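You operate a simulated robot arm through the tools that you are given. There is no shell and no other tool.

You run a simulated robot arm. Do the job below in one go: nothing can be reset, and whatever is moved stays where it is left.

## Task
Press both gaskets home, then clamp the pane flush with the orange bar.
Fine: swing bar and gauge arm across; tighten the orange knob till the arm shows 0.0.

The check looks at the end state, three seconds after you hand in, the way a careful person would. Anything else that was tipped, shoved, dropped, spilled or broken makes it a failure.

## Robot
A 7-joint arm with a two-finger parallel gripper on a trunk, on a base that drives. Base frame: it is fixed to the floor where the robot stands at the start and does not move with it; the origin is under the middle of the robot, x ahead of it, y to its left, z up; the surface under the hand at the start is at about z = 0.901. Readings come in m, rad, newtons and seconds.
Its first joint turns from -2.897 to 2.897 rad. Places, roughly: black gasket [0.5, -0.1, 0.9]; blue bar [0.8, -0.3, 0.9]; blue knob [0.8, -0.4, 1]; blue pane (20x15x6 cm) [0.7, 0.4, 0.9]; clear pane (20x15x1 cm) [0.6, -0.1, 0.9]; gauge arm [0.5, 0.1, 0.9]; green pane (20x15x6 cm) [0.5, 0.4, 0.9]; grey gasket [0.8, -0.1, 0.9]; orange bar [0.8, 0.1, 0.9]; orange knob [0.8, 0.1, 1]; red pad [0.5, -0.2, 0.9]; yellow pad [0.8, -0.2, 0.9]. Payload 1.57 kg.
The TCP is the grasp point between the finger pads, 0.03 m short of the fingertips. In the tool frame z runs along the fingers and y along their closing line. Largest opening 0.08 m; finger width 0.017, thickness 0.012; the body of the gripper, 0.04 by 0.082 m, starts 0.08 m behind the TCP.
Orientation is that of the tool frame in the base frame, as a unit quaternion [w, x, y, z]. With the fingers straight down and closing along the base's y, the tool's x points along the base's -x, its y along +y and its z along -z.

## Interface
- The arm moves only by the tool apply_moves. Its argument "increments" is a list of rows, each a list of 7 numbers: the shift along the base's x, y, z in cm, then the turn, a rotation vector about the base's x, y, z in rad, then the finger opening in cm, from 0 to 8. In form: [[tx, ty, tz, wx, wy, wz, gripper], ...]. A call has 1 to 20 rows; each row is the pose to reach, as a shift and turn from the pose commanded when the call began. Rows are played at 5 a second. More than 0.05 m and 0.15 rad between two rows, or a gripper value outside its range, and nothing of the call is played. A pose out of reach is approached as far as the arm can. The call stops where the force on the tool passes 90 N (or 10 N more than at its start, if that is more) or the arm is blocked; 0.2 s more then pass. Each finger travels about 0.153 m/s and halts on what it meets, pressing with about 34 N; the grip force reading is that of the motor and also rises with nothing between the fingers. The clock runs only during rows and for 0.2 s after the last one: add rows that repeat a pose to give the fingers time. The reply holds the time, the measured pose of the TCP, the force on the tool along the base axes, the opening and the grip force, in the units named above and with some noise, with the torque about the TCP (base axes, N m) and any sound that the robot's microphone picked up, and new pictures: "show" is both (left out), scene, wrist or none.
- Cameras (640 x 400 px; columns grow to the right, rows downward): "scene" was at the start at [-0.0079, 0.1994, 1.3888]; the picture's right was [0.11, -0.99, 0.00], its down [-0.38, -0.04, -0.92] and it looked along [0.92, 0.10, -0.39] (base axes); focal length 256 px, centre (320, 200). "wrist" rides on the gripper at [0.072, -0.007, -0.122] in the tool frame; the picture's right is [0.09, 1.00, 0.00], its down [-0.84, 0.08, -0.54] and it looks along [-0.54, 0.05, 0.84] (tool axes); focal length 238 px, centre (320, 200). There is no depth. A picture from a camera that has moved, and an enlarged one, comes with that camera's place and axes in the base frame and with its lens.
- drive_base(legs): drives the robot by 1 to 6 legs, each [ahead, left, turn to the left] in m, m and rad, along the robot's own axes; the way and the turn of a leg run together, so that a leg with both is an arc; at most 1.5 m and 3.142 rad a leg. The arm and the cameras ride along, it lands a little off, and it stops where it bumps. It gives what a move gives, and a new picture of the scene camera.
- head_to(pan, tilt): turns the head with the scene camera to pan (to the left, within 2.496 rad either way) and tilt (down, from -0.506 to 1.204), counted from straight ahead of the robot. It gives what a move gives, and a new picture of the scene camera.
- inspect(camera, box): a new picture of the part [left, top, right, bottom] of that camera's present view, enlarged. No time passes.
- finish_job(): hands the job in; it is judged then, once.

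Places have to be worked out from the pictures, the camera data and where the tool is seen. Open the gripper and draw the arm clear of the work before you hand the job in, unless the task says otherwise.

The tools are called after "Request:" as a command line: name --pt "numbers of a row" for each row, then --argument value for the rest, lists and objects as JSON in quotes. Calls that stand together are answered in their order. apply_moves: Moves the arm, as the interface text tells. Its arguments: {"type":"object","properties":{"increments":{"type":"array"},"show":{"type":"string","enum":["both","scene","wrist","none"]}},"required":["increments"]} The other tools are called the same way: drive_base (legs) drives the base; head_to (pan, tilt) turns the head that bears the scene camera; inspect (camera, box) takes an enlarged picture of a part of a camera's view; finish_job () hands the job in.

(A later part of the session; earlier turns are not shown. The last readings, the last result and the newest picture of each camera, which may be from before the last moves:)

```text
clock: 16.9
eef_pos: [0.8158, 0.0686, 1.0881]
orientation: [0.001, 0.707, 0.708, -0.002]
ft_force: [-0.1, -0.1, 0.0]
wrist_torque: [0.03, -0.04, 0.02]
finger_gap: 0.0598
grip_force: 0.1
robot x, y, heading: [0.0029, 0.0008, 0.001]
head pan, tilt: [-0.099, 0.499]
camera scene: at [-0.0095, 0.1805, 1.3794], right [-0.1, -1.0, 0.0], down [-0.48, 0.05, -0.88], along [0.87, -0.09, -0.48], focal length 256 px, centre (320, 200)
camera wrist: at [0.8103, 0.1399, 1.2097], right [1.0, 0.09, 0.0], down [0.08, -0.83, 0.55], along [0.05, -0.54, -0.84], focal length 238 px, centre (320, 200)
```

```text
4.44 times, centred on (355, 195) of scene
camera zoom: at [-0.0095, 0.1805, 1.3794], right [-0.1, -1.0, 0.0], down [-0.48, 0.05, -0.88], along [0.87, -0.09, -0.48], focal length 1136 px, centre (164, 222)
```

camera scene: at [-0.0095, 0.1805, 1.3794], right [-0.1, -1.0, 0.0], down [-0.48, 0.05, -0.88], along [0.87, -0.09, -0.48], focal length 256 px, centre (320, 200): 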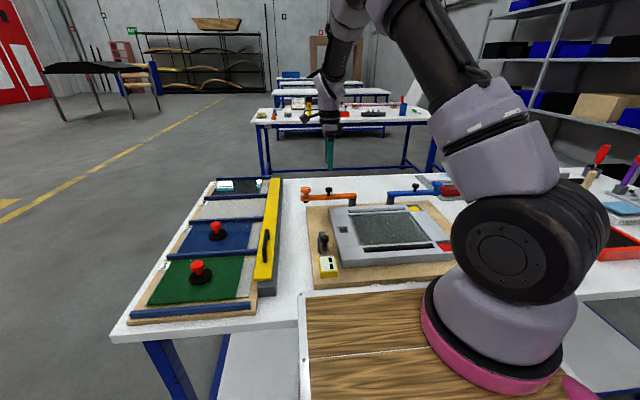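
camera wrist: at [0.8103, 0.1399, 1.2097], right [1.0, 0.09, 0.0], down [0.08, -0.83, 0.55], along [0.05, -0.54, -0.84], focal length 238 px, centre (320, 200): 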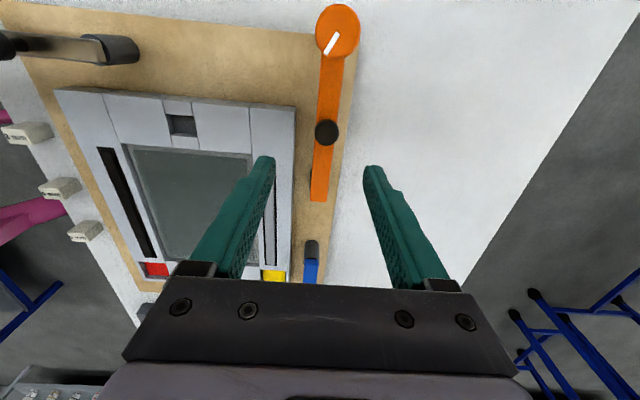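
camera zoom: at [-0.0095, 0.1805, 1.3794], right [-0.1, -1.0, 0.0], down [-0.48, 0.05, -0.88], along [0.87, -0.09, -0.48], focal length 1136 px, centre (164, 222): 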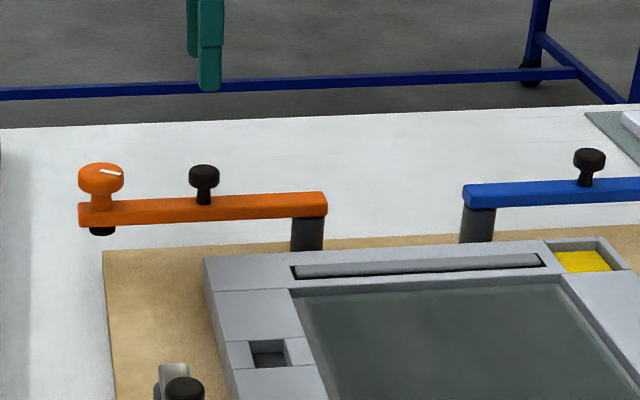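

The bar runs along y at x ≈ 0.824 (pivot y ≈ -0.02, knob y ≈ 0.152). The handle is at (0.823, 0.068), with its head at z 0.952–0.968. I centre on it, descend and close.

Request:
apply_moves --pt "0.7 0 -3 0 0 0 6" --pt "0.7 0 -6 0 0 0 5" --pt "0.7 0 -9 0 0 0 5" --pt "0.7 0 -11.2 0 0 0 5" --pt "0.7 0 -11.2 0 0 0 5"

Request:
inspect --camera "wrist" --box '[200, 60, 440, 260]'

Request:
inspect --camera "scene" --box '[285, 150, 425, 240]'

```text
clock: 18.1
eef_pos: [0.8227, 0.067, 0.9765]
orientation: [0.001, 0.707, 0.707, -0.001]
ft_force: [0.3, 0.8, -0.2]
wrist_torque: [-0.04, 0.0, 0.0]
finger_gap: 0.0499
grip_force: 0.1
robot x, y, heading: [-0.0001, 0.002, 0.001]
head pan, tilt: [-0.099, 0.499]
camera scene: at [-0.0095, 0.1805, 1.3794], right [-0.1, -1.0, 0.0], down [-0.48, 0.05, -0.88], along [0.87, -0.09, -0.48], focal length 256 px, centre (320, 200)
camera wrist: at [0.8167, 0.1388, 1.0985], right [1.0, 0.09, 0.0], down [0.08, -0.83, 0.55], along [0.05, -0.54, -0.84], focal length 238 px, centre (320, 200)
```

scene: 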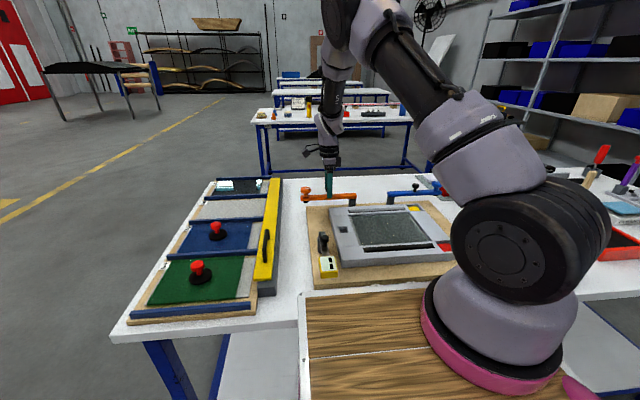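
wrist: 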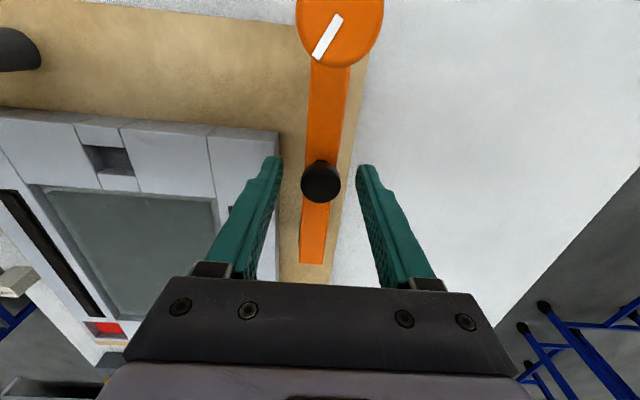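

```text
2.00 times, centred on (320, 160) of wrist
camera zoom: at [0.8167, 0.1388, 1.0985], right [1.0, 0.09, 0.0], down [0.08, -0.83, 0.55], along [0.05, -0.54, -0.84], focal length 477 px, centre (320, 280)
```

zoom: 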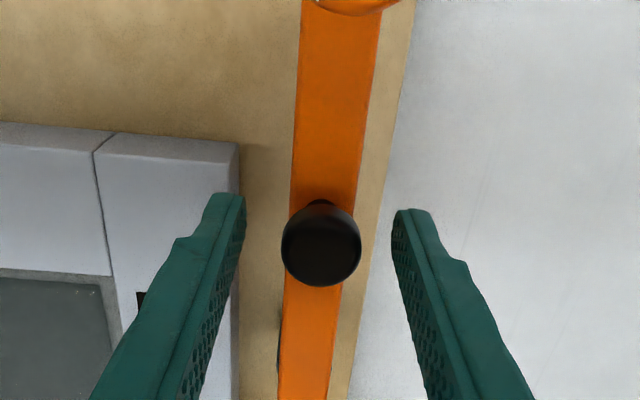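

```text
4.44 times, centred on (355, 195) of scene
camera zoom: at [-0.0095, 0.1805, 1.3794], right [-0.1, -1.0, 0.0], down [-0.48, 0.05, -0.88], along [0.87, -0.09, -0.48], focal length 1136 px, centre (164, 222)
```

zoom: 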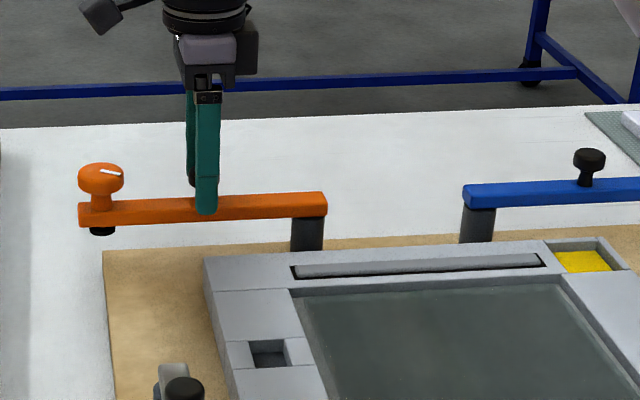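

The handle sits centred between the fingers, so I close on it.

Request:
apply_moves --pt "0 0 0 0 0 0 3.5" --pt "0 0 0 0 0 0 2" --pt "0 0 0 0 0 0 1.5" --pt "0 0 0 0 0 0 1.5" --show "wrist"

```text
clock: 19.1
eef_pos: [0.8224, 0.0658, 0.9759]
orientation: [0.001, 0.707, 0.707, -0.002]
ft_force: [0.0, 0.5, -2.7]
wrist_torque: [0.0, 0.01, -0.03]
finger_gap: 0.0253
grip_force: 36.9
robot x, y, heading: [-0.0043, 0.0013, -0.001]
head pan, tilt: [-0.099, 0.499]
camera wrist: at [0.8167, 0.1389, 1.0985], right [1.0, 0.09, 0.0], down [0.08, -0.83, 0.55], along [0.05, -0.54, -0.84], focal length 238 px, centre (320, 200)
```

wrist: 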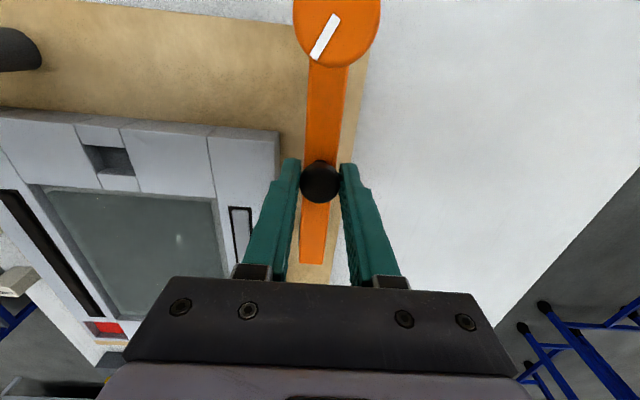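

Gripped at 25 mm. I swing it the first 32° about the pivot, turning the hand along, and check the forces.

Request:
apply_moves --pt "-0.61 -0.02 0 0 0 0.07 1.5" --pt "-1.21 -0.085 0 0 0 0.14 1.5" --pt "-1.82 -0.19 0 0 0 0.21 1.5" --pt "-2.4 -0.34 0 0 0 0.28 1.5" --pt "-2.98 -0.53 0 0 0 0.35 1.5" --pt "-3.55 -0.76 0 0 0 0.42 1.5" --pt "-4.1 -1.03 0 0 0 0.49 1.5" --pt "-4.62 -1.33 0 0 0 0.56 1.5"

```text
clock: 20.9
eef_pos: [0.7761, 0.0549, 0.977]
orientation: [0.002, 0.483, 0.876, -0.001]
ft_force: [-1.8, -0.4, 10.2]
wrist_torque: [-0.04, 0.06, -0.28]
finger_gap: 0.0255
grip_force: 36.8
robot x, y, heading: [-0.0018, -0.0017, -0.001]
head pan, tilt: [-0.099, 0.499]
camera scene: at [-0.0099, 0.1805, 1.3794], right [-0.1, -1.0, 0.0], down [-0.48, 0.05, -0.88], along [0.87, -0.09, -0.48], focal length 256 px, centre (320, 200)
camera wrist: at [0.7329, 0.1117, 1.0984], right [0.79, 0.61, 0.0], down [0.51, -0.66, 0.55], along [0.33, -0.43, -0.84], focal length 238 px, centre (320, 200)
```

scene: 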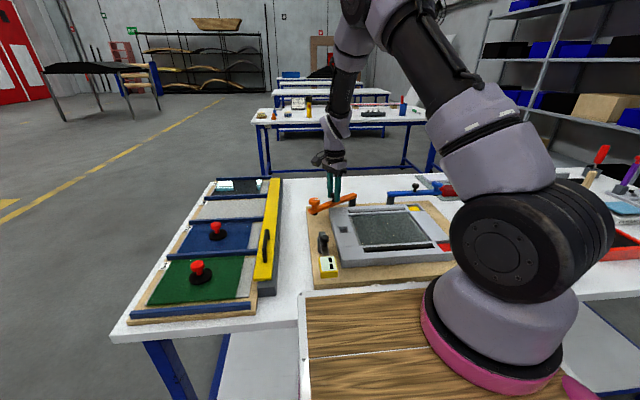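
wrist: 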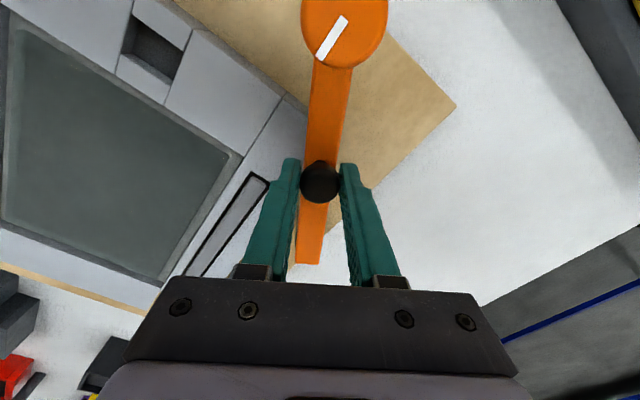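

The bar follows freely with low forces. I continue the arc to just short of 90° (φ = 1.46).

Request:
apply_moves --pt "-0.71 -0.5 0 0 0 0.1 1.5" --pt "-1.37 -1.07 0 0 0 0.2 1.5" --pt "-1.97 -1.7 0 0 0 0.3 1.5" --pt "-2.51 -2.38 0 0 0 0.4 1.5" --pt "-2.97 -3.12 0 0 0 0.5 1.5" --pt "-3.35 -3.9 0 0 0 0.6 1.5" --pt "-3.66 -4.71 0 0 0 0.7 1.5" --pt "-3.89 -5.55 0 0 0 0.8 1.5" --pt "-4.03 -6.41 0 0 0 0.9 1.5"

Request:
inspect --camera "scene" --box '[295, 170, 455, 285]'

```text
clock: 22.9
eef_pos: [0.7345, -0.0113, 0.9757]
orientation: [0.0, 0.055, 0.998, -0.001]
ft_force: [-26.5, 3.3, 9.5]
wrist_torque: [0.11, 0.6, 0.03]
finger_gap: 0.0251
grip_force: 36.7
robot x, y, heading: [0.001, 0.0025, 0.001]
head pan, tilt: [-0.099, 0.499]
camera scene: at [-0.0109, 0.1807, 1.3794], right [-0.1, -1.0, 0.0], down [-0.48, 0.05, -0.88], along [0.87, -0.09, -0.48], focal length 256 px, centre (320, 200)
camera wrist: at [0.6623, -0.0102, 1.0975], right [0.02, 1.0, 0.0], down [0.84, -0.01, 0.54], along [0.54, -0.01, -0.84], focal length 238 px, centre (320, 200)
```

scene: 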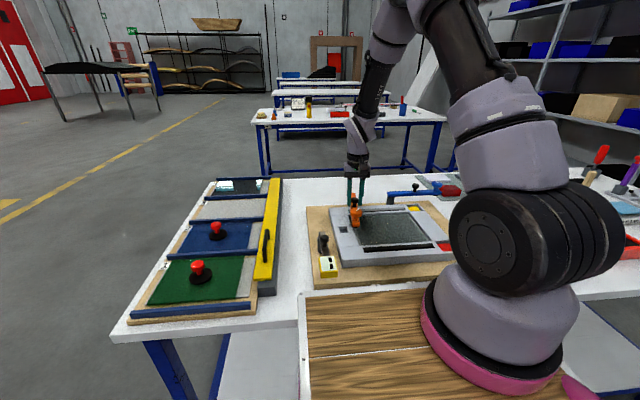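
wrist: 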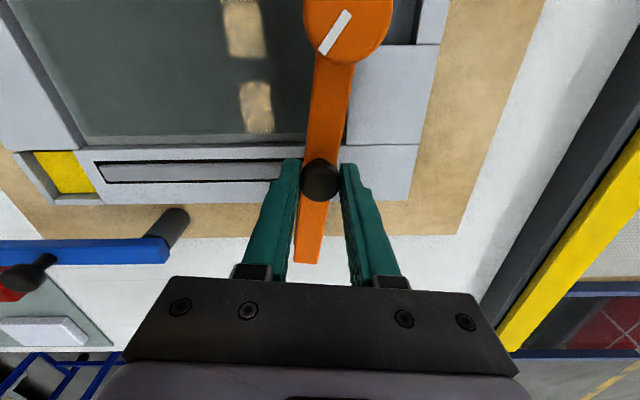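

```text
3.48 times, centred on (375, 228) of scene
camera zoom: at [-0.0109, 0.1807, 1.3794], right [-0.1, -1.0, 0.0], down [-0.48, 0.05, -0.88], along [0.87, -0.09, -0.48], focal length 889 px, centre (129, 104)
```

zoom: 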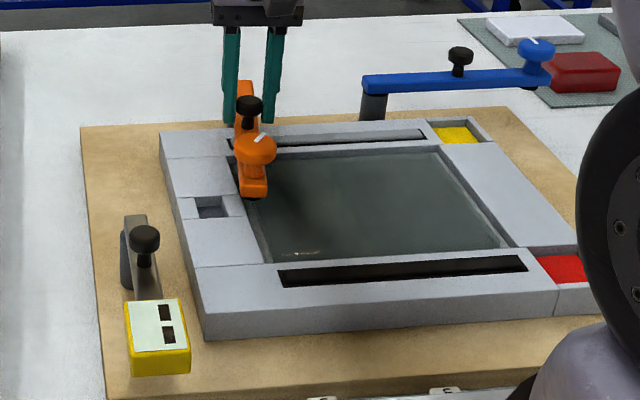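

The bar is over the frame. A 26 N pull along -x shows my radius is a few mm short, so I ease 3 mm toward -x while turning the last 0.11 rad.

Request:
apply_moves --pt "-0.2 -0.2 0 0 0 0.02 1.5" --pt "-0.3 -0.5 0 0 0 0.055 1.5" --pt "-0.3 -0.96 0 0 0 0.11 1.5" --pt "-0.3 -0.96 0 0 0 0.11 1.5"

Request:
inspect --camera "scene" --box '[295, 170, 455, 285]'

```text
clock: 23.9
eef_pos: [0.7328, -0.0209, 0.9746]
orientation: [0.001, 0.0, 1.0, 0.0]
ft_force: [-11.4, 1.8, -16.9]
wrist_torque: [0.01, -0.47, 0.12]
finger_gap: 0.0253
grip_force: 36.5
robot x, y, heading: [-0.0022, -0.0014, 0.001]
head pan, tilt: [-0.099, 0.499]
camera scene: at [-0.0093, 0.1806, 1.3794], right [-0.1, -1.0, 0.0], down [-0.48, 0.05, -0.88], along [0.87, -0.09, -0.48], focal length 256 px, centre (320, 200)
camera wrist: at [0.6617, -0.0278, 1.0974], right [-0.09, 1.0, 0.0], down [0.83, 0.08, 0.55], along [0.54, 0.05, -0.84], focal length 238 px, centre (320, 200)
```

scene: 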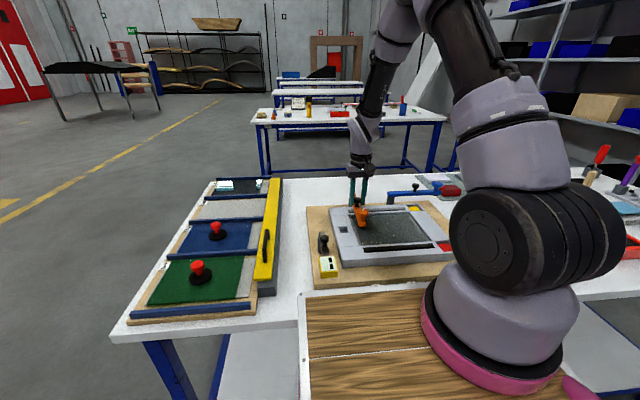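
wrist: 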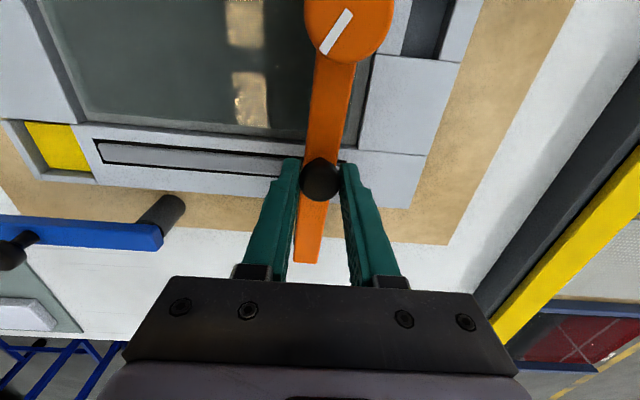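

```text
3.48 times, centred on (375, 228) of scene
camera zoom: at [-0.0093, 0.1806, 1.3794], right [-0.1, -1.0, 0.0], down [-0.48, 0.05, -0.88], along [0.87, -0.09, -0.48], focal length 889 px, centre (129, 104)
```

zoom: 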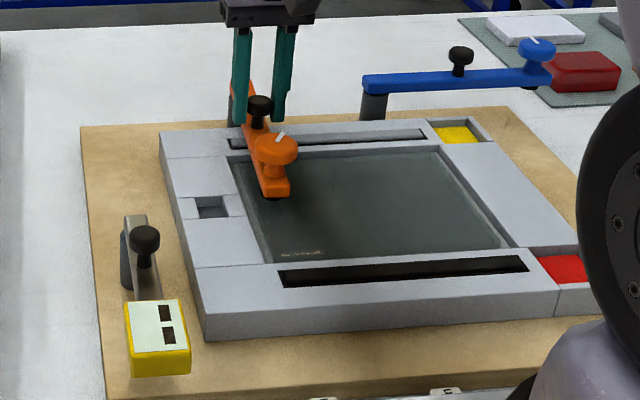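

The bar is across at 90°, with its foot over the pane about 2 cm inside the left edge. I release, lift straight up and look.

Request:
apply_moves --pt "0 0 0 0 0 0 3.5" --pt "0 0 0 0 0 0 5" --pt "0 0 0 0 0 0 5" --pt "0 0 3 0 0 0 5" --pt "0 0 7 0 0 0 5" --pt "-3 0 11 0 0 0 5" --pt "-7 0 13 0 0 0 5" --pt "-11 0 14 0 0 0 5" --pt "-15 0 14 0 0 0 5" --pt "-15 0 14 0 0 0 5"

Request:
inspect --camera "wrist" --box '[200, 40, 520, 260]'

Request:
inspect --camera "scene" --box '[295, 170, 455, 285]'

```text
clock: 26.1
eef_pos: [0.5833, -0.0184, 1.1162]
orientation: [0.002, 0.0, 1.0, 0.0]
ft_force: [0.5, 0.6, -0.4]
wrist_torque: [0.03, -0.01, -0.03]
finger_gap: 0.0501
grip_force: 0.1
robot x, y, heading: [-0.0025, 0.0022, 0.0]
head pan, tilt: [-0.099, 0.499]
camera scene: at [-0.0093, 0.1805, 1.3794], right [-0.1, -1.0, 0.0], down [-0.48, 0.05, -0.88], along [0.87, -0.09, -0.48], focal length 256 px, centre (320, 200)
camera wrist: at [0.5111, -0.0261, 1.2381], right [-0.09, 1.0, 0.0], down [0.83, 0.08, 0.55], along [0.54, 0.05, -0.84], focal length 238 px, centre (320, 200)
```

scene: 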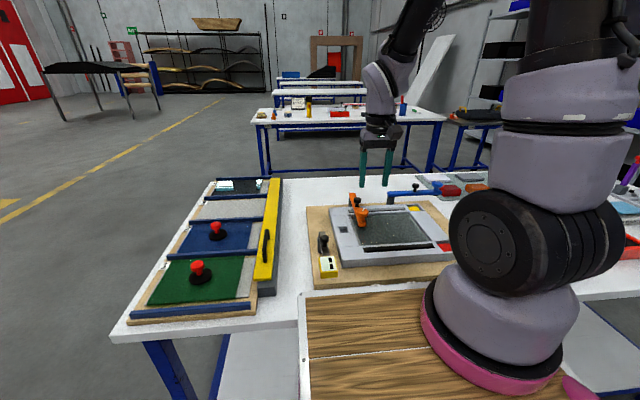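
wrist: 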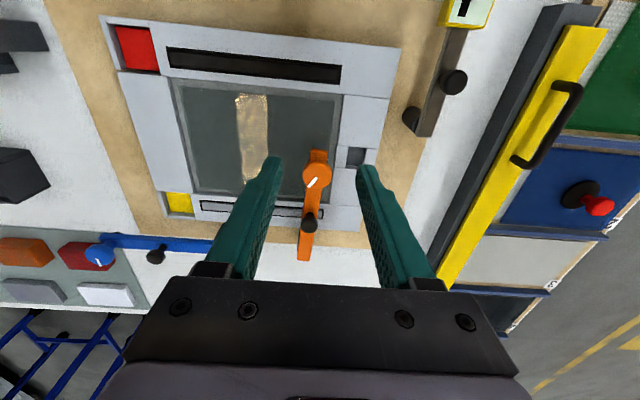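

```text
1.82 times, centred on (360, 150) of wrist
camera zoom: at [0.5111, -0.0261, 1.2381], right [-0.09, 1.0, 0.0], down [0.83, 0.08, 0.55], along [0.54, 0.05, -0.84], focal length 433 px, centre (247, 291)
```

zoom: 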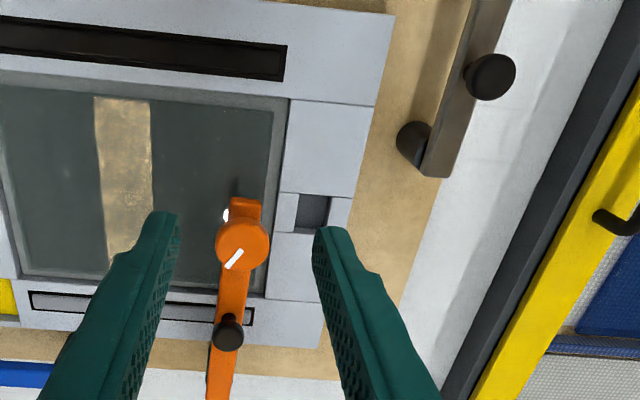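

```text
3.48 times, centred on (375, 228) of scene
camera zoom: at [-0.0093, 0.1805, 1.3794], right [-0.1, -1.0, 0.0], down [-0.48, 0.05, -0.88], along [0.87, -0.09, -0.48], focal length 889 px, centre (129, 104)
```

zoom: 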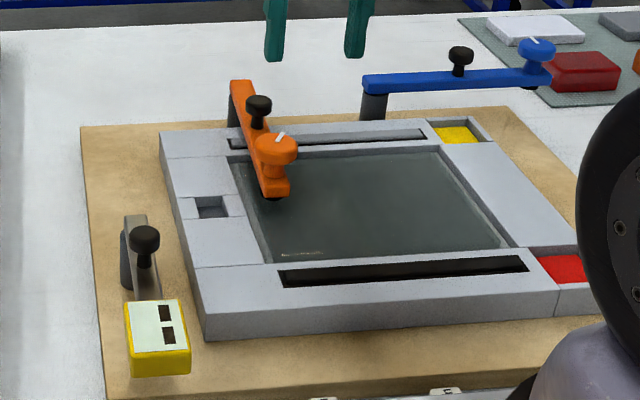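

The bar is in place, with its knob at (0.65, -0.017). The gauge arm's pivot is at about (0.58, 0.11) and its handle at about (0.530, 0.113), head z 0.954–0.975. I move above the gauge handle with the fingers closing along y, across the arm.

Request:
apply_moves --pt "-1 3 0 0 0 0 5" --pt "-2 7 0 0 0 0 5" --pt "-4 10 -1 0 0 0 5" --pt "-5.3 13.1 -2 0 0 0 5" --pt "-5.3 13.1 -6.6 0 0 0 5" --pt "-5.3 13.1 -6.6 0 0 0 5"

Request:
inspect --camera "wrist" --box '[200, 60, 440, 260]'

Request:
inspect --camera "scene" --box '[295, 190, 435, 290]'

```text
clock: 27.5
eef_pos: [0.5293, 0.1122, 1.0501]
orientation: [0.003, 0.0, 1.0, 0.0]
ft_force: [-0.3, -0.3, 0.6]
wrist_torque: [0.0, -0.03, 0.01]
finger_gap: 0.05
grip_force: 0.1
robot x, y, heading: [-0.003, 0.0009, -0.003]
head pan, tilt: [-0.099, 0.499]
camera scene: at [-0.0096, 0.1805, 1.3794], right [-0.1, -1.0, 0.0], down [-0.48, 0.05, -0.88], along [0.87, -0.09, -0.48], focal length 256 px, centre (320, 200)
camera wrist: at [0.459, 0.1045, 1.172], right [-0.09, 1.0, 0.0], down [0.83, 0.08, 0.55], along [0.54, 0.05, -0.84], focal length 238 px, centre (320, 200)
```

scene: 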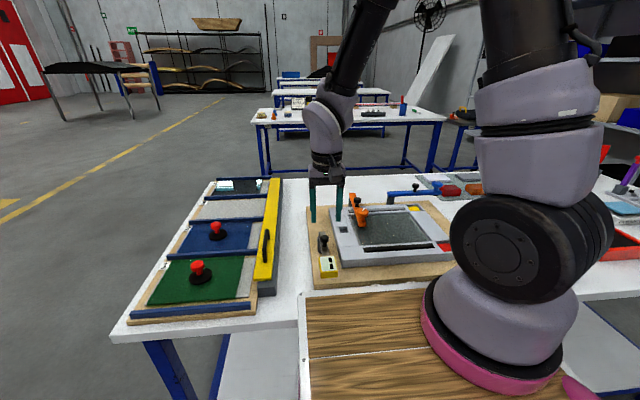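
wrist: 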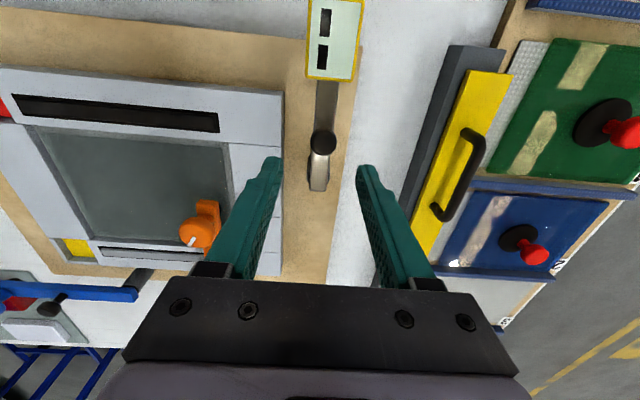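

```text
2.00 times, centred on (320, 160) of wrist
camera zoom: at [0.459, 0.1045, 1.172], right [-0.09, 1.0, 0.0], down [0.83, 0.08, 0.55], along [0.54, 0.05, -0.84], focal length 477 px, centre (320, 280)
```

zoom: 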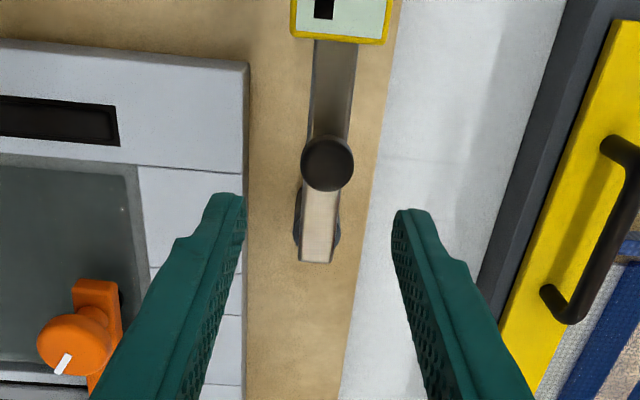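

```text
4.00 times, centred on (365, 240) of scene
camera zoom: at [-0.0096, 0.1805, 1.3794], right [-0.1, -1.0, 0.0], down [-0.48, 0.05, -0.88], along [0.87, -0.09, -0.48], focal length 1023 px, centre (140, 40)
```

zoom: 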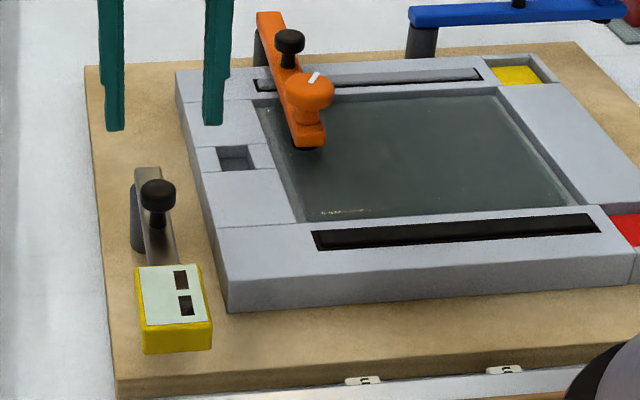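

The handle is at (0.528, 0.1135) and the pivot at about (0.586, 0.114), a radius of about 58 mm. I descend, staying above the arm, and grip the handle.

Request:
apply_moves --pt "-0.1 0.15 -3 0 0 0 5" --pt "-0.1 0.15 -6 0 0 0 5" --pt "-0.1 0.15 -7.2 0 0 0 5" --pt "-0.1 0.15 -7.2 0 0 0 5" --pt "-0.1 0.15 -7.2 0 0 0 3" --pt "-0.1 0.15 -7.2 0 0 0 1.5" --pt "-0.1 0.15 -7.2 0 0 0 1.5" --pt "-0.1 0.15 -7.2 0 0 0 1.5"

Request:
inspect --camera "scene" --box '[295, 190, 435, 290]'

```text
clock: 29.3
eef_pos: [0.5304, 0.1117, 0.9788]
orientation: [0.002, 0.001, 1.0, 0.0]
ft_force: [-2.4, 2.1, -3.3]
wrist_torque: [0.04, 0.0, 0.05]
finger_gap: 0.0232
grip_force: 35.9
robot x, y, heading: [0.0003, 0.0011, 0.002]
head pan, tilt: [-0.099, 0.499]
camera scene: at [-0.0095, 0.1807, 1.3794], right [-0.1, -1.0, 0.0], down [-0.48, 0.05, -0.88], along [0.87, -0.09, -0.48], focal length 256 px, centre (320, 200)
camera wrist: at [0.458, 0.1048, 1.1004], right [-0.09, 1.0, 0.0], down [0.83, 0.08, 0.55], along [0.54, 0.05, -0.84], focal length 238 px, centre (320, 200)
```

scene: 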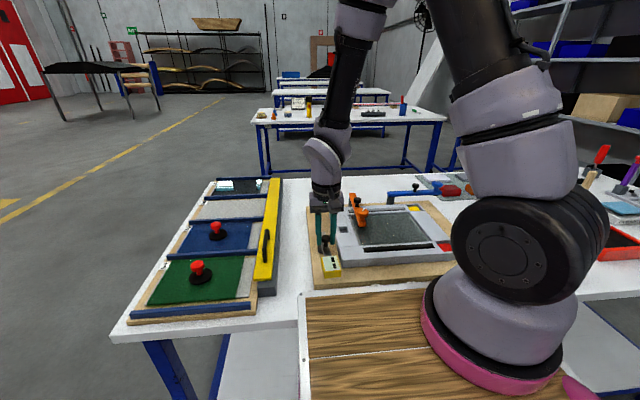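
wrist: 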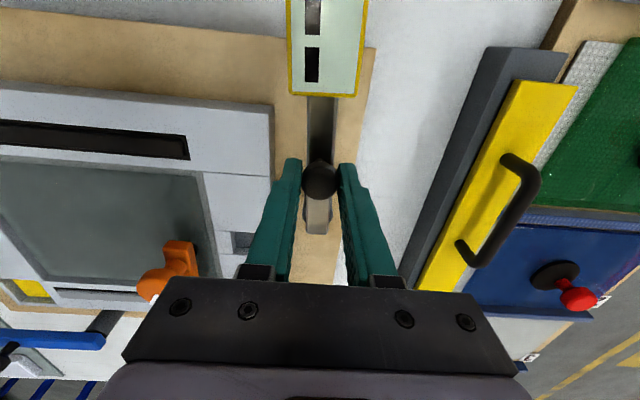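

```text
4.00 times, centred on (365, 240) of scene
camera zoom: at [-0.0095, 0.1807, 1.3794], right [-0.1, -1.0, 0.0], down [-0.48, 0.05, -0.88], along [0.87, -0.09, -0.48], focal length 1023 px, centre (140, 40)
```

zoom: 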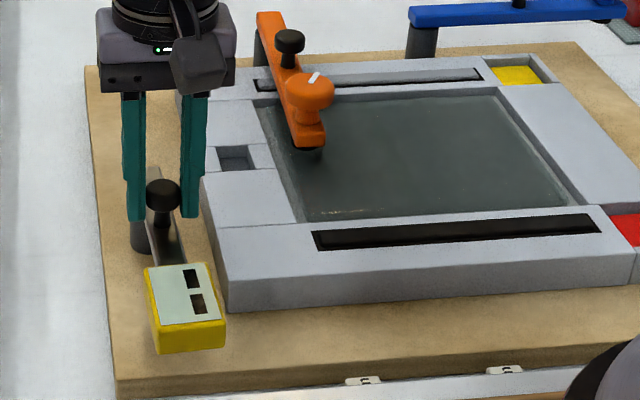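

Gripped at 23 mm. I swing the gauge arm the first 32° inward and check the forces.

Request:
apply_moves --pt "0.014 -0.4 0 0 0 0.07 1.5" --pt "0.056 -0.795 0 0 0 0.14 1.5" --pt "0.125 -1.19 0 0 0 0.21 1.5" --pt "0.222 -1.575 0 0 0 0.28 1.5" --pt "0.346 -1.955 0 0 0 0.35 1.5" --pt "0.494 -2.324 0 0 0 0.42 1.5" --pt "0.67 -2.68 0 0 0 0.49 1.5" --pt "0.87 -3.03 0 0 0 0.56 1.5"

Request:
inspect --camera "scene" --box '[295, 190, 435, 290]'

```text
clock: 31.1
eef_pos: [0.5397, 0.0839, 0.9784]
orientation: [0.004, -0.276, 0.961, 0.001]
ft_force: [10.3, 9.3, 11.3]
wrist_torque: [0.51, -0.72, 0.02]
finger_gap: 0.0235
grip_force: 35.8
robot x, y, heading: [0.0014, -0.0015, -0.005]
head pan, tilt: [-0.099, 0.499]
camera scene: at [-0.0094, 0.181, 1.3794], right [-0.1, -1.0, 0.0], down [-0.48, 0.05, -0.88], along [0.87, -0.09, -0.48], focal length 256 px, centre (320, 200)
camera wrist: at [0.4821, 0.0381, 1.1001], right [-0.61, 0.79, 0.0], down [0.66, 0.51, 0.55], along [0.43, 0.33, -0.84], focal length 238 px, centre (320, 200)
```

scene: 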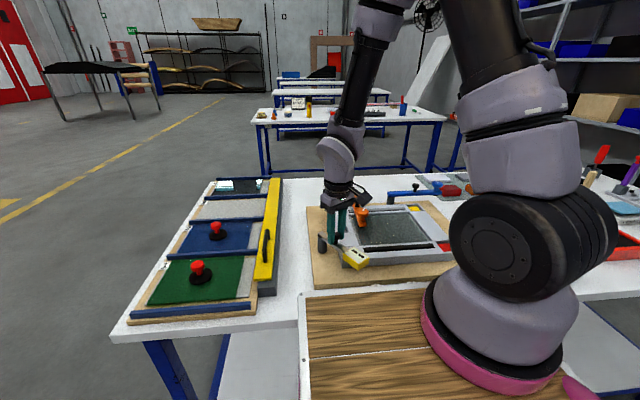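
wrist: 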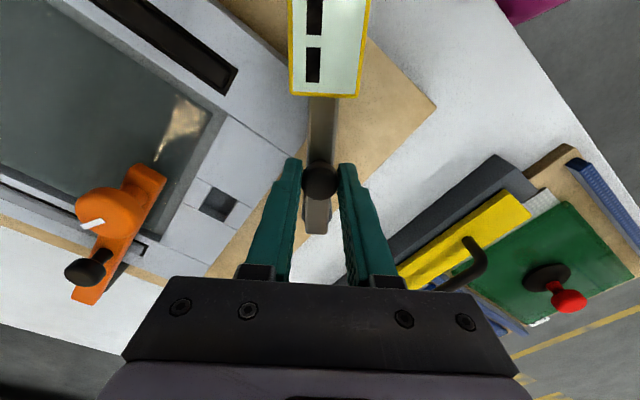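

```text
4.00 times, centred on (365, 240) of scene
camera zoom: at [-0.0094, 0.181, 1.3794], right [-0.1, -1.0, 0.0], down [-0.48, 0.05, -0.88], along [0.87, -0.09, -0.48], focal length 1023 px, centre (140, 40)
```

zoom: 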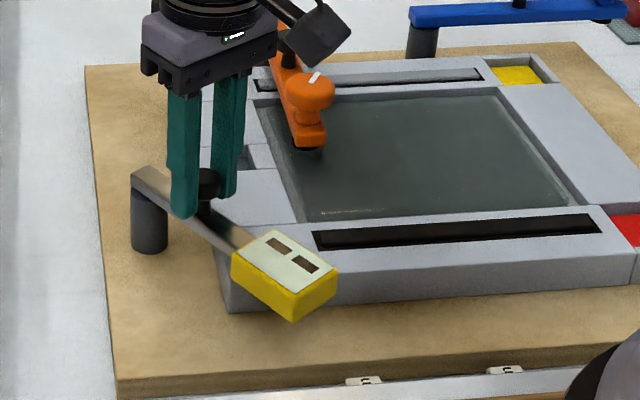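

It follows. A pull of about 14 N toward the pivot means the radius is about 2 mm smaller than I used, so I correct for that and go on to about 78°.

Request:
apply_moves --pt "0.485 -0.344 0 0 0 0.1 1.5" --pt "0.844 -0.761 0 0 0 0.2 1.5" --pt "1.242 -1.14 0 0 0 0.3 1.5" --pt "1.676 -1.478 0 0 0 0.4 1.5" --pt "2.141 -1.77 0 0 0 0.5 1.5" --pt "2.634 -2.014 0 0 0 0.6 1.5" --pt "3.148 -2.209 0 0 0 0.7 1.5" --pt "3.679 -2.35 0 0 0 0.8 1.5" --pt "3.679 -2.35 0 0 0 0.8 1.5"

Request:
inspect --camera "scene" --box '[295, 190, 435, 290]'

```text
clock: 33.1
eef_pos: [0.5736, 0.0598, 0.9772]
orientation: [0.001, -0.63, 0.776, 0.001]
ft_force: [0.5, 7.6, -5.9]
wrist_torque: [-0.17, 0.09, 0.09]
finger_gap: 0.0233
grip_force: 35.8
robot x, y, heading: [-0.0037, 0.0007, 0.001]
head pan, tilt: [-0.099, 0.499]
camera scene: at [-0.0094, 0.1809, 1.3794], right [-0.1, -1.0, 0.0], down [-0.48, 0.05, -0.88], along [0.87, -0.09, -0.48], focal length 256 px, centre (320, 200)
camera wrist: at [0.5669, -0.0132, 1.1003], right [-0.99, 0.12, 0.0], down [0.1, 0.83, 0.55], along [0.06, 0.54, -0.84], focal length 238 px, centre (320, 200)
```

scene: 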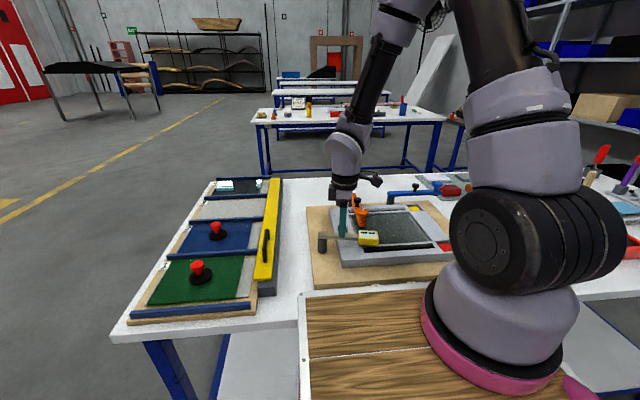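
wrist: 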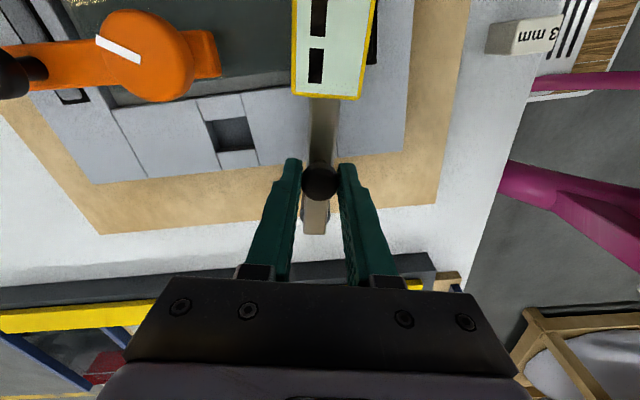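

```text
4.00 times, centred on (365, 240) of scene
camera zoom: at [-0.0094, 0.1809, 1.3794], right [-0.1, -1.0, 0.0], down [-0.48, 0.05, -0.88], along [0.87, -0.09, -0.48], focal length 1023 px, centre (140, 40)
```

zoom: 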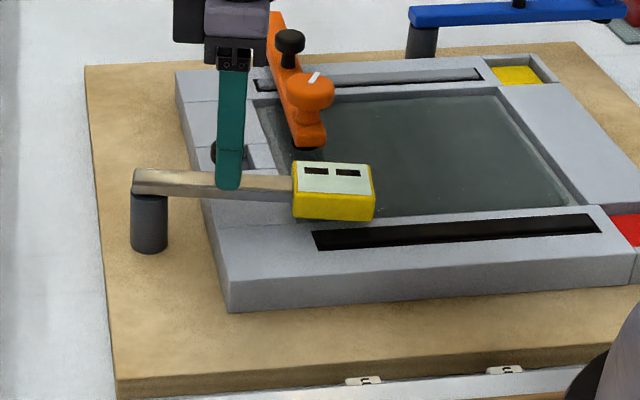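

The gauge arm is at about 78°, over the pane, with its display still showing two dark dashes. I bring it to 90° slowly, watching for a stop.

Request:
apply_moves --pt "0.27 -0.05 0 0 0 0.05 1.5" --pt "0.54 -0.088 0 0 0 0.1 1.5" --pt "0.8 -0.11 0 0 0 0.15 1.5" --pt "1.04 -0.121 0 0 0 0.19 1.5" --pt "1.04 -0.121 0 0 0 0.19 1.5"

Request:
inspect --camera "scene" --box '[335, 200, 415, 260]'

Request:
inspect --camera "wrist" --box '[160, 0, 480, 200]'

```text
clock: 34.3
eef_pos: [0.585, 0.0587, 0.9782]
orientation: [0.002, -0.7, 0.715, 0.001]
ft_force: [-9.9, 10.7, -0.9]
wrist_torque: [0.18, 0.18, -0.07]
finger_gap: 0.0231
grip_force: 35.2
robot x, y, heading: [-0.0014, 0.0021, 0.003]
head pan, tilt: [-0.099, 0.499]
camera scene: at [-0.0099, 0.181, 1.3793], right [-0.1, -1.0, 0.0], down [-0.48, 0.05, -0.88], along [0.87, -0.09, -0.48], focal length 256 px, centre (320, 200)
camera wrist: at [0.5913, -0.0147, 1.1004], right [-1.0, -0.07, 0.0], down [-0.06, 0.84, 0.55], along [-0.04, 0.54, -0.84], focal length 238 px, centre (320, 200)
```

scene: 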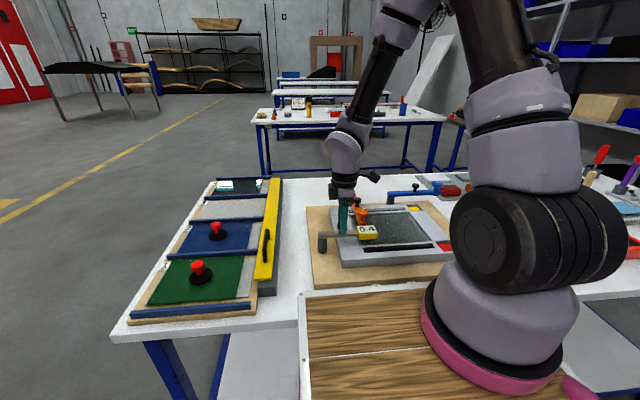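
wrist: 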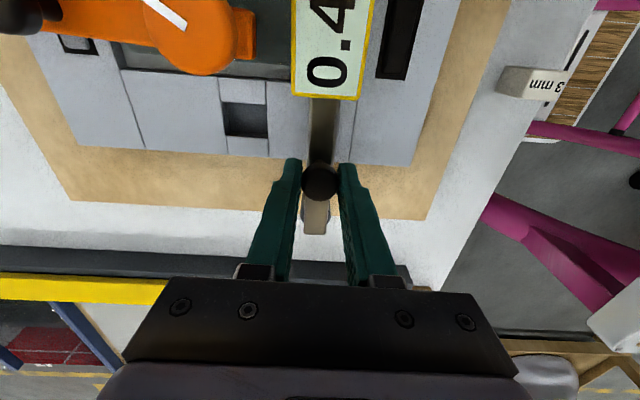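

```text
6.67 times, centred on (375, 230) of scene
camera zoom: at [-0.0099, 0.181, 1.3793], right [-0.1, -1.0, 0.0], down [-0.48, 0.05, -0.88], along [0.87, -0.09, -0.48], focal length 1704 px, centre (-47, 0)
```

zoom: 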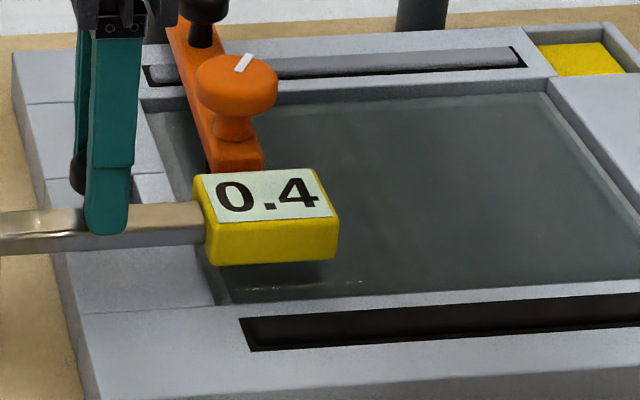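

```text
2.00 times, centred on (320, 100) of wrist
camera zoom: at [0.5913, -0.0147, 1.1004], right [-1.0, -0.07, 0.0], down [-0.06, 0.84, 0.55], along [-0.04, 0.54, -0.84], focal length 477 px, centre (320, 400)
```

zoom: 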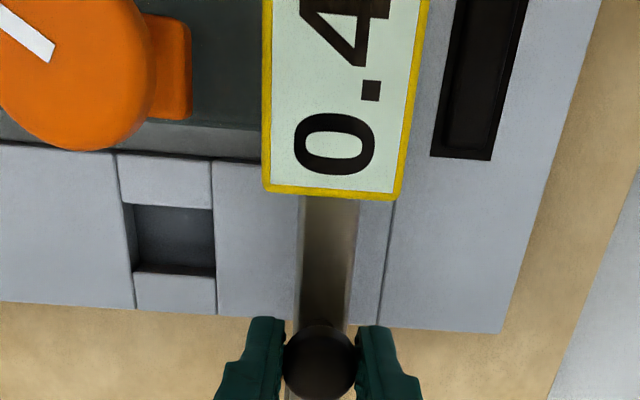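

The gauge arm is across and reads 0.4. I release it, lift clear and move above the orange knob at about (0.65, -0.017), with the hand at a yaw that leaves room to turn clockwise.

Request:
apply_moves --pt "1.04 -0.12 0 0 0 0.19 3.5" --show "none"

```text
refused: row 1 steps farther than a row can; nothing moved
```

The rows are relative to the current pose, so I open in place, lift and move over.

Request:
apply_moves --pt "0 0 0 0 0 0 3.5" --pt "0 0 0 0 0 0 4.5" --pt "0 0 0 0 0 0 4.5" --pt "0 0 3 0 0 0 4.5" --pt "0 0 7 0 0 0 4.5" --pt "0 0 11 0 0 0 5" --pt "2 -2.5 11 0 0 -0.13 5" --pt "4 -5 11 0 0 -0.26 5" --pt "6.5 -7.6 11 0 0 -0.39 5" --pt "6.5 -7.6 9 0 0 -0.45 5" --pt "6.5 -7.6 9 0 0 -0.45 5"

Request:
inspect --camera "wrist" --box '[160, 60, 480, 260]'

Request:
inspect --camera "scene" --box '[335, 190, 415, 250]'

```text
clock: 36.7
eef_pos: [0.6477, -0.0197, 1.0705]
orientation: [0.002, -0.523, 0.853, 0.001]
ft_force: [0.6, -0.4, 0.2]
wrist_torque: [0.0, -0.03, 0.01]
finger_gap: 0.05
grip_force: 0.1
robot x, y, heading: [0.0042, 0.0006, -0.001]
head pan, tilt: [-0.099, 0.499]
camera scene: at [-0.0096, 0.1805, 1.3794], right [-0.1, -0.99, 0.0], down [-0.48, 0.05, -0.88], along [0.87, -0.09, -0.48], focal length 256 px, centre (320, 200)
camera wrist: at [0.6228, -0.0869, 1.1918], right [-0.93, 0.37, 0.0], down [0.31, 0.78, 0.55], along [0.2, 0.51, -0.84], focal length 238 px, centre (320, 200)
```

scene: 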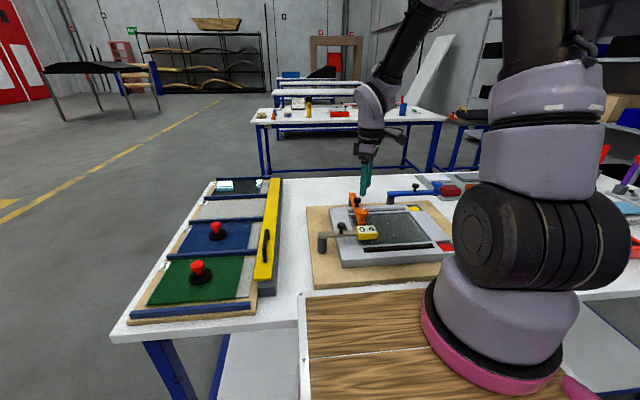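
wrist: 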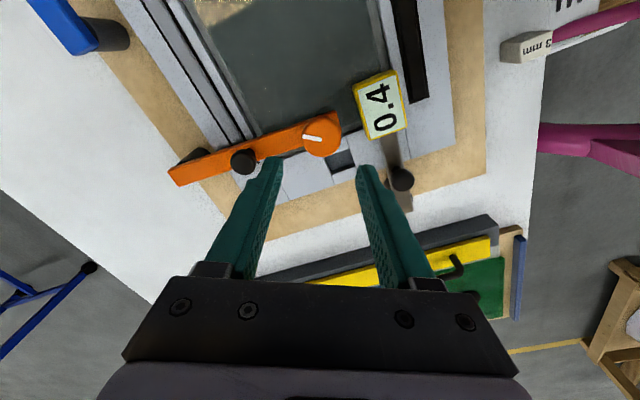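

```text
2.00 times, centred on (320, 160) of wrist
camera zoom: at [0.6228, -0.0869, 1.1918], right [-0.93, 0.37, 0.0], down [0.31, 0.78, 0.55], along [0.2, 0.51, -0.84], focal length 477 px, centre (320, 280)
```

zoom: 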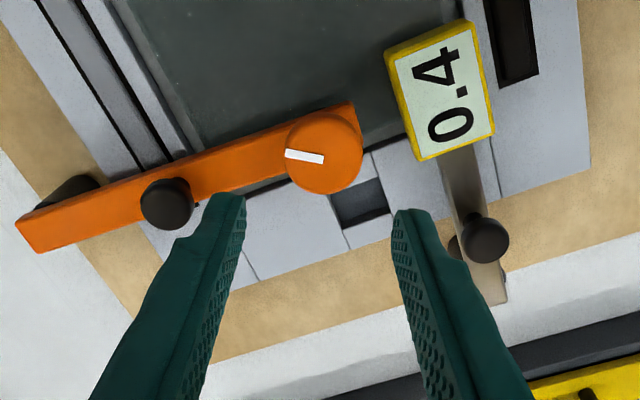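

```text
6.67 times, centred on (375, 220) of scene
camera zoom: at [-0.0096, 0.1805, 1.3794], right [-0.1, -0.99, 0.0], down [-0.48, 0.05, -0.88], along [0.87, -0.09, -0.48], focal length 1704 px, centre (-47, 67)
```

zoom: 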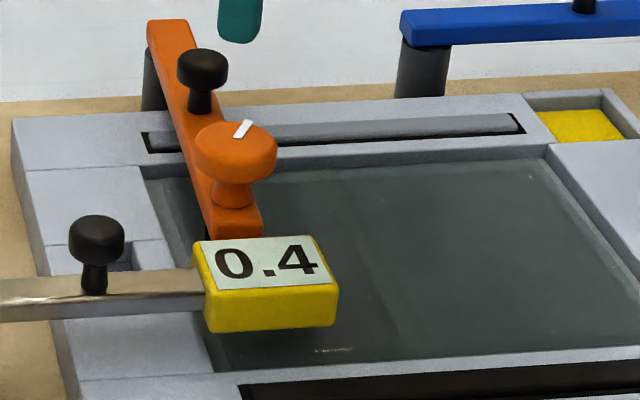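

The knob is right under the TCP, at (0.648, -0.019) and about 36 mm across. The gauge still reads 0.4 after release. I turn another -0.25 rad for clearance from the gauge and descend around the knob head.

Request:
apply_moves --pt "0 0 -2 0 0 -0.12 4.8" --pt "0 0 -4 0 0 -0.25 4.8" --pt "0 0 -6.5 0 0 -0.25 4.8" --pt "0 0 -6.5 0 0 -0.25 4.8"

Request:
inspect --camera "wrist" --box '[160, 60, 480, 260]'

Request:
inspect --camera "scene" --box '[335, 190, 415, 250]'

```text
clock: 37.7
eef_pos: [0.6491, -0.0189, 1.0038]
orientation: [0.003, -0.412, 0.911, 0.002]
ft_force: [0.7, 0.3, 0.1]
wrist_torque: [0.01, 0.02, 0.0]
finger_gap: 0.0482
grip_force: 0.1
robot x, y, heading: [0.0001, 0.001, 0.0]
head pan, tilt: [-0.099, 0.499]
camera scene: at [-0.0096, 0.1805, 1.3794], right [-0.1, -1.0, 0.0], down [-0.48, 0.05, -0.88], along [0.87, -0.09, -0.48], focal length 256 px, centre (320, 200)
camera wrist: at [0.6064, -0.0776, 1.1261], right [-0.81, 0.59, 0.0], down [0.49, 0.68, 0.55], along [0.32, 0.44, -0.84], focal length 238 px, centre (320, 200)
```

scene: 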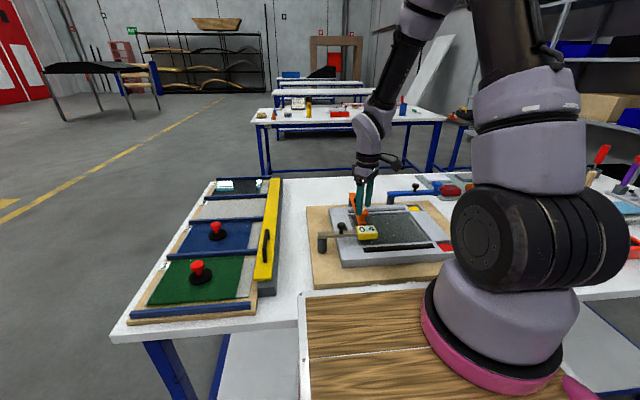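
wrist: 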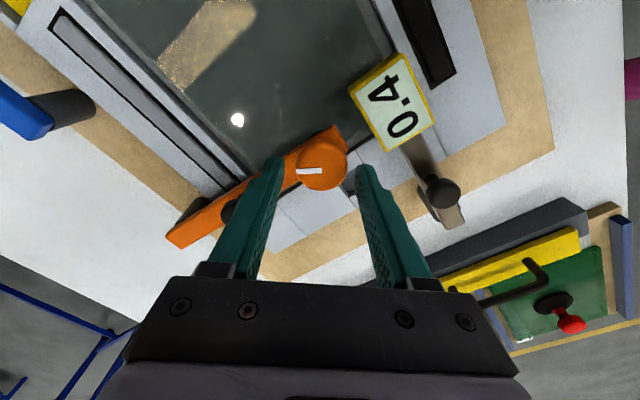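

```text
2.00 times, centred on (320, 160) of wrist
camera zoom: at [0.6064, -0.0776, 1.1261], right [-0.81, 0.59, 0.0], down [0.49, 0.68, 0.55], along [0.32, 0.44, -0.84], focal length 477 px, centre (320, 280)
```

zoom: 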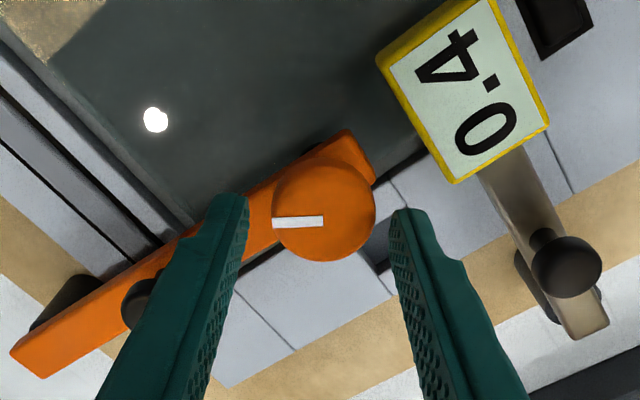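

```text
6.67 times, centred on (375, 220) of scene
camera zoom: at [-0.0096, 0.1805, 1.3794], right [-0.1, -1.0, 0.0], down [-0.48, 0.05, -0.88], along [0.87, -0.09, -0.48], focal length 1704 px, centre (-47, 67)
```

zoom: 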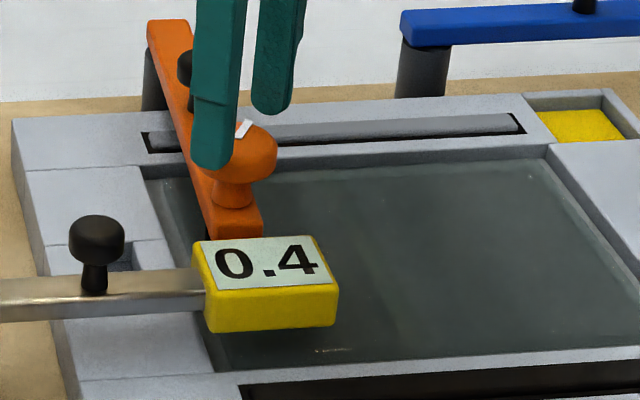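

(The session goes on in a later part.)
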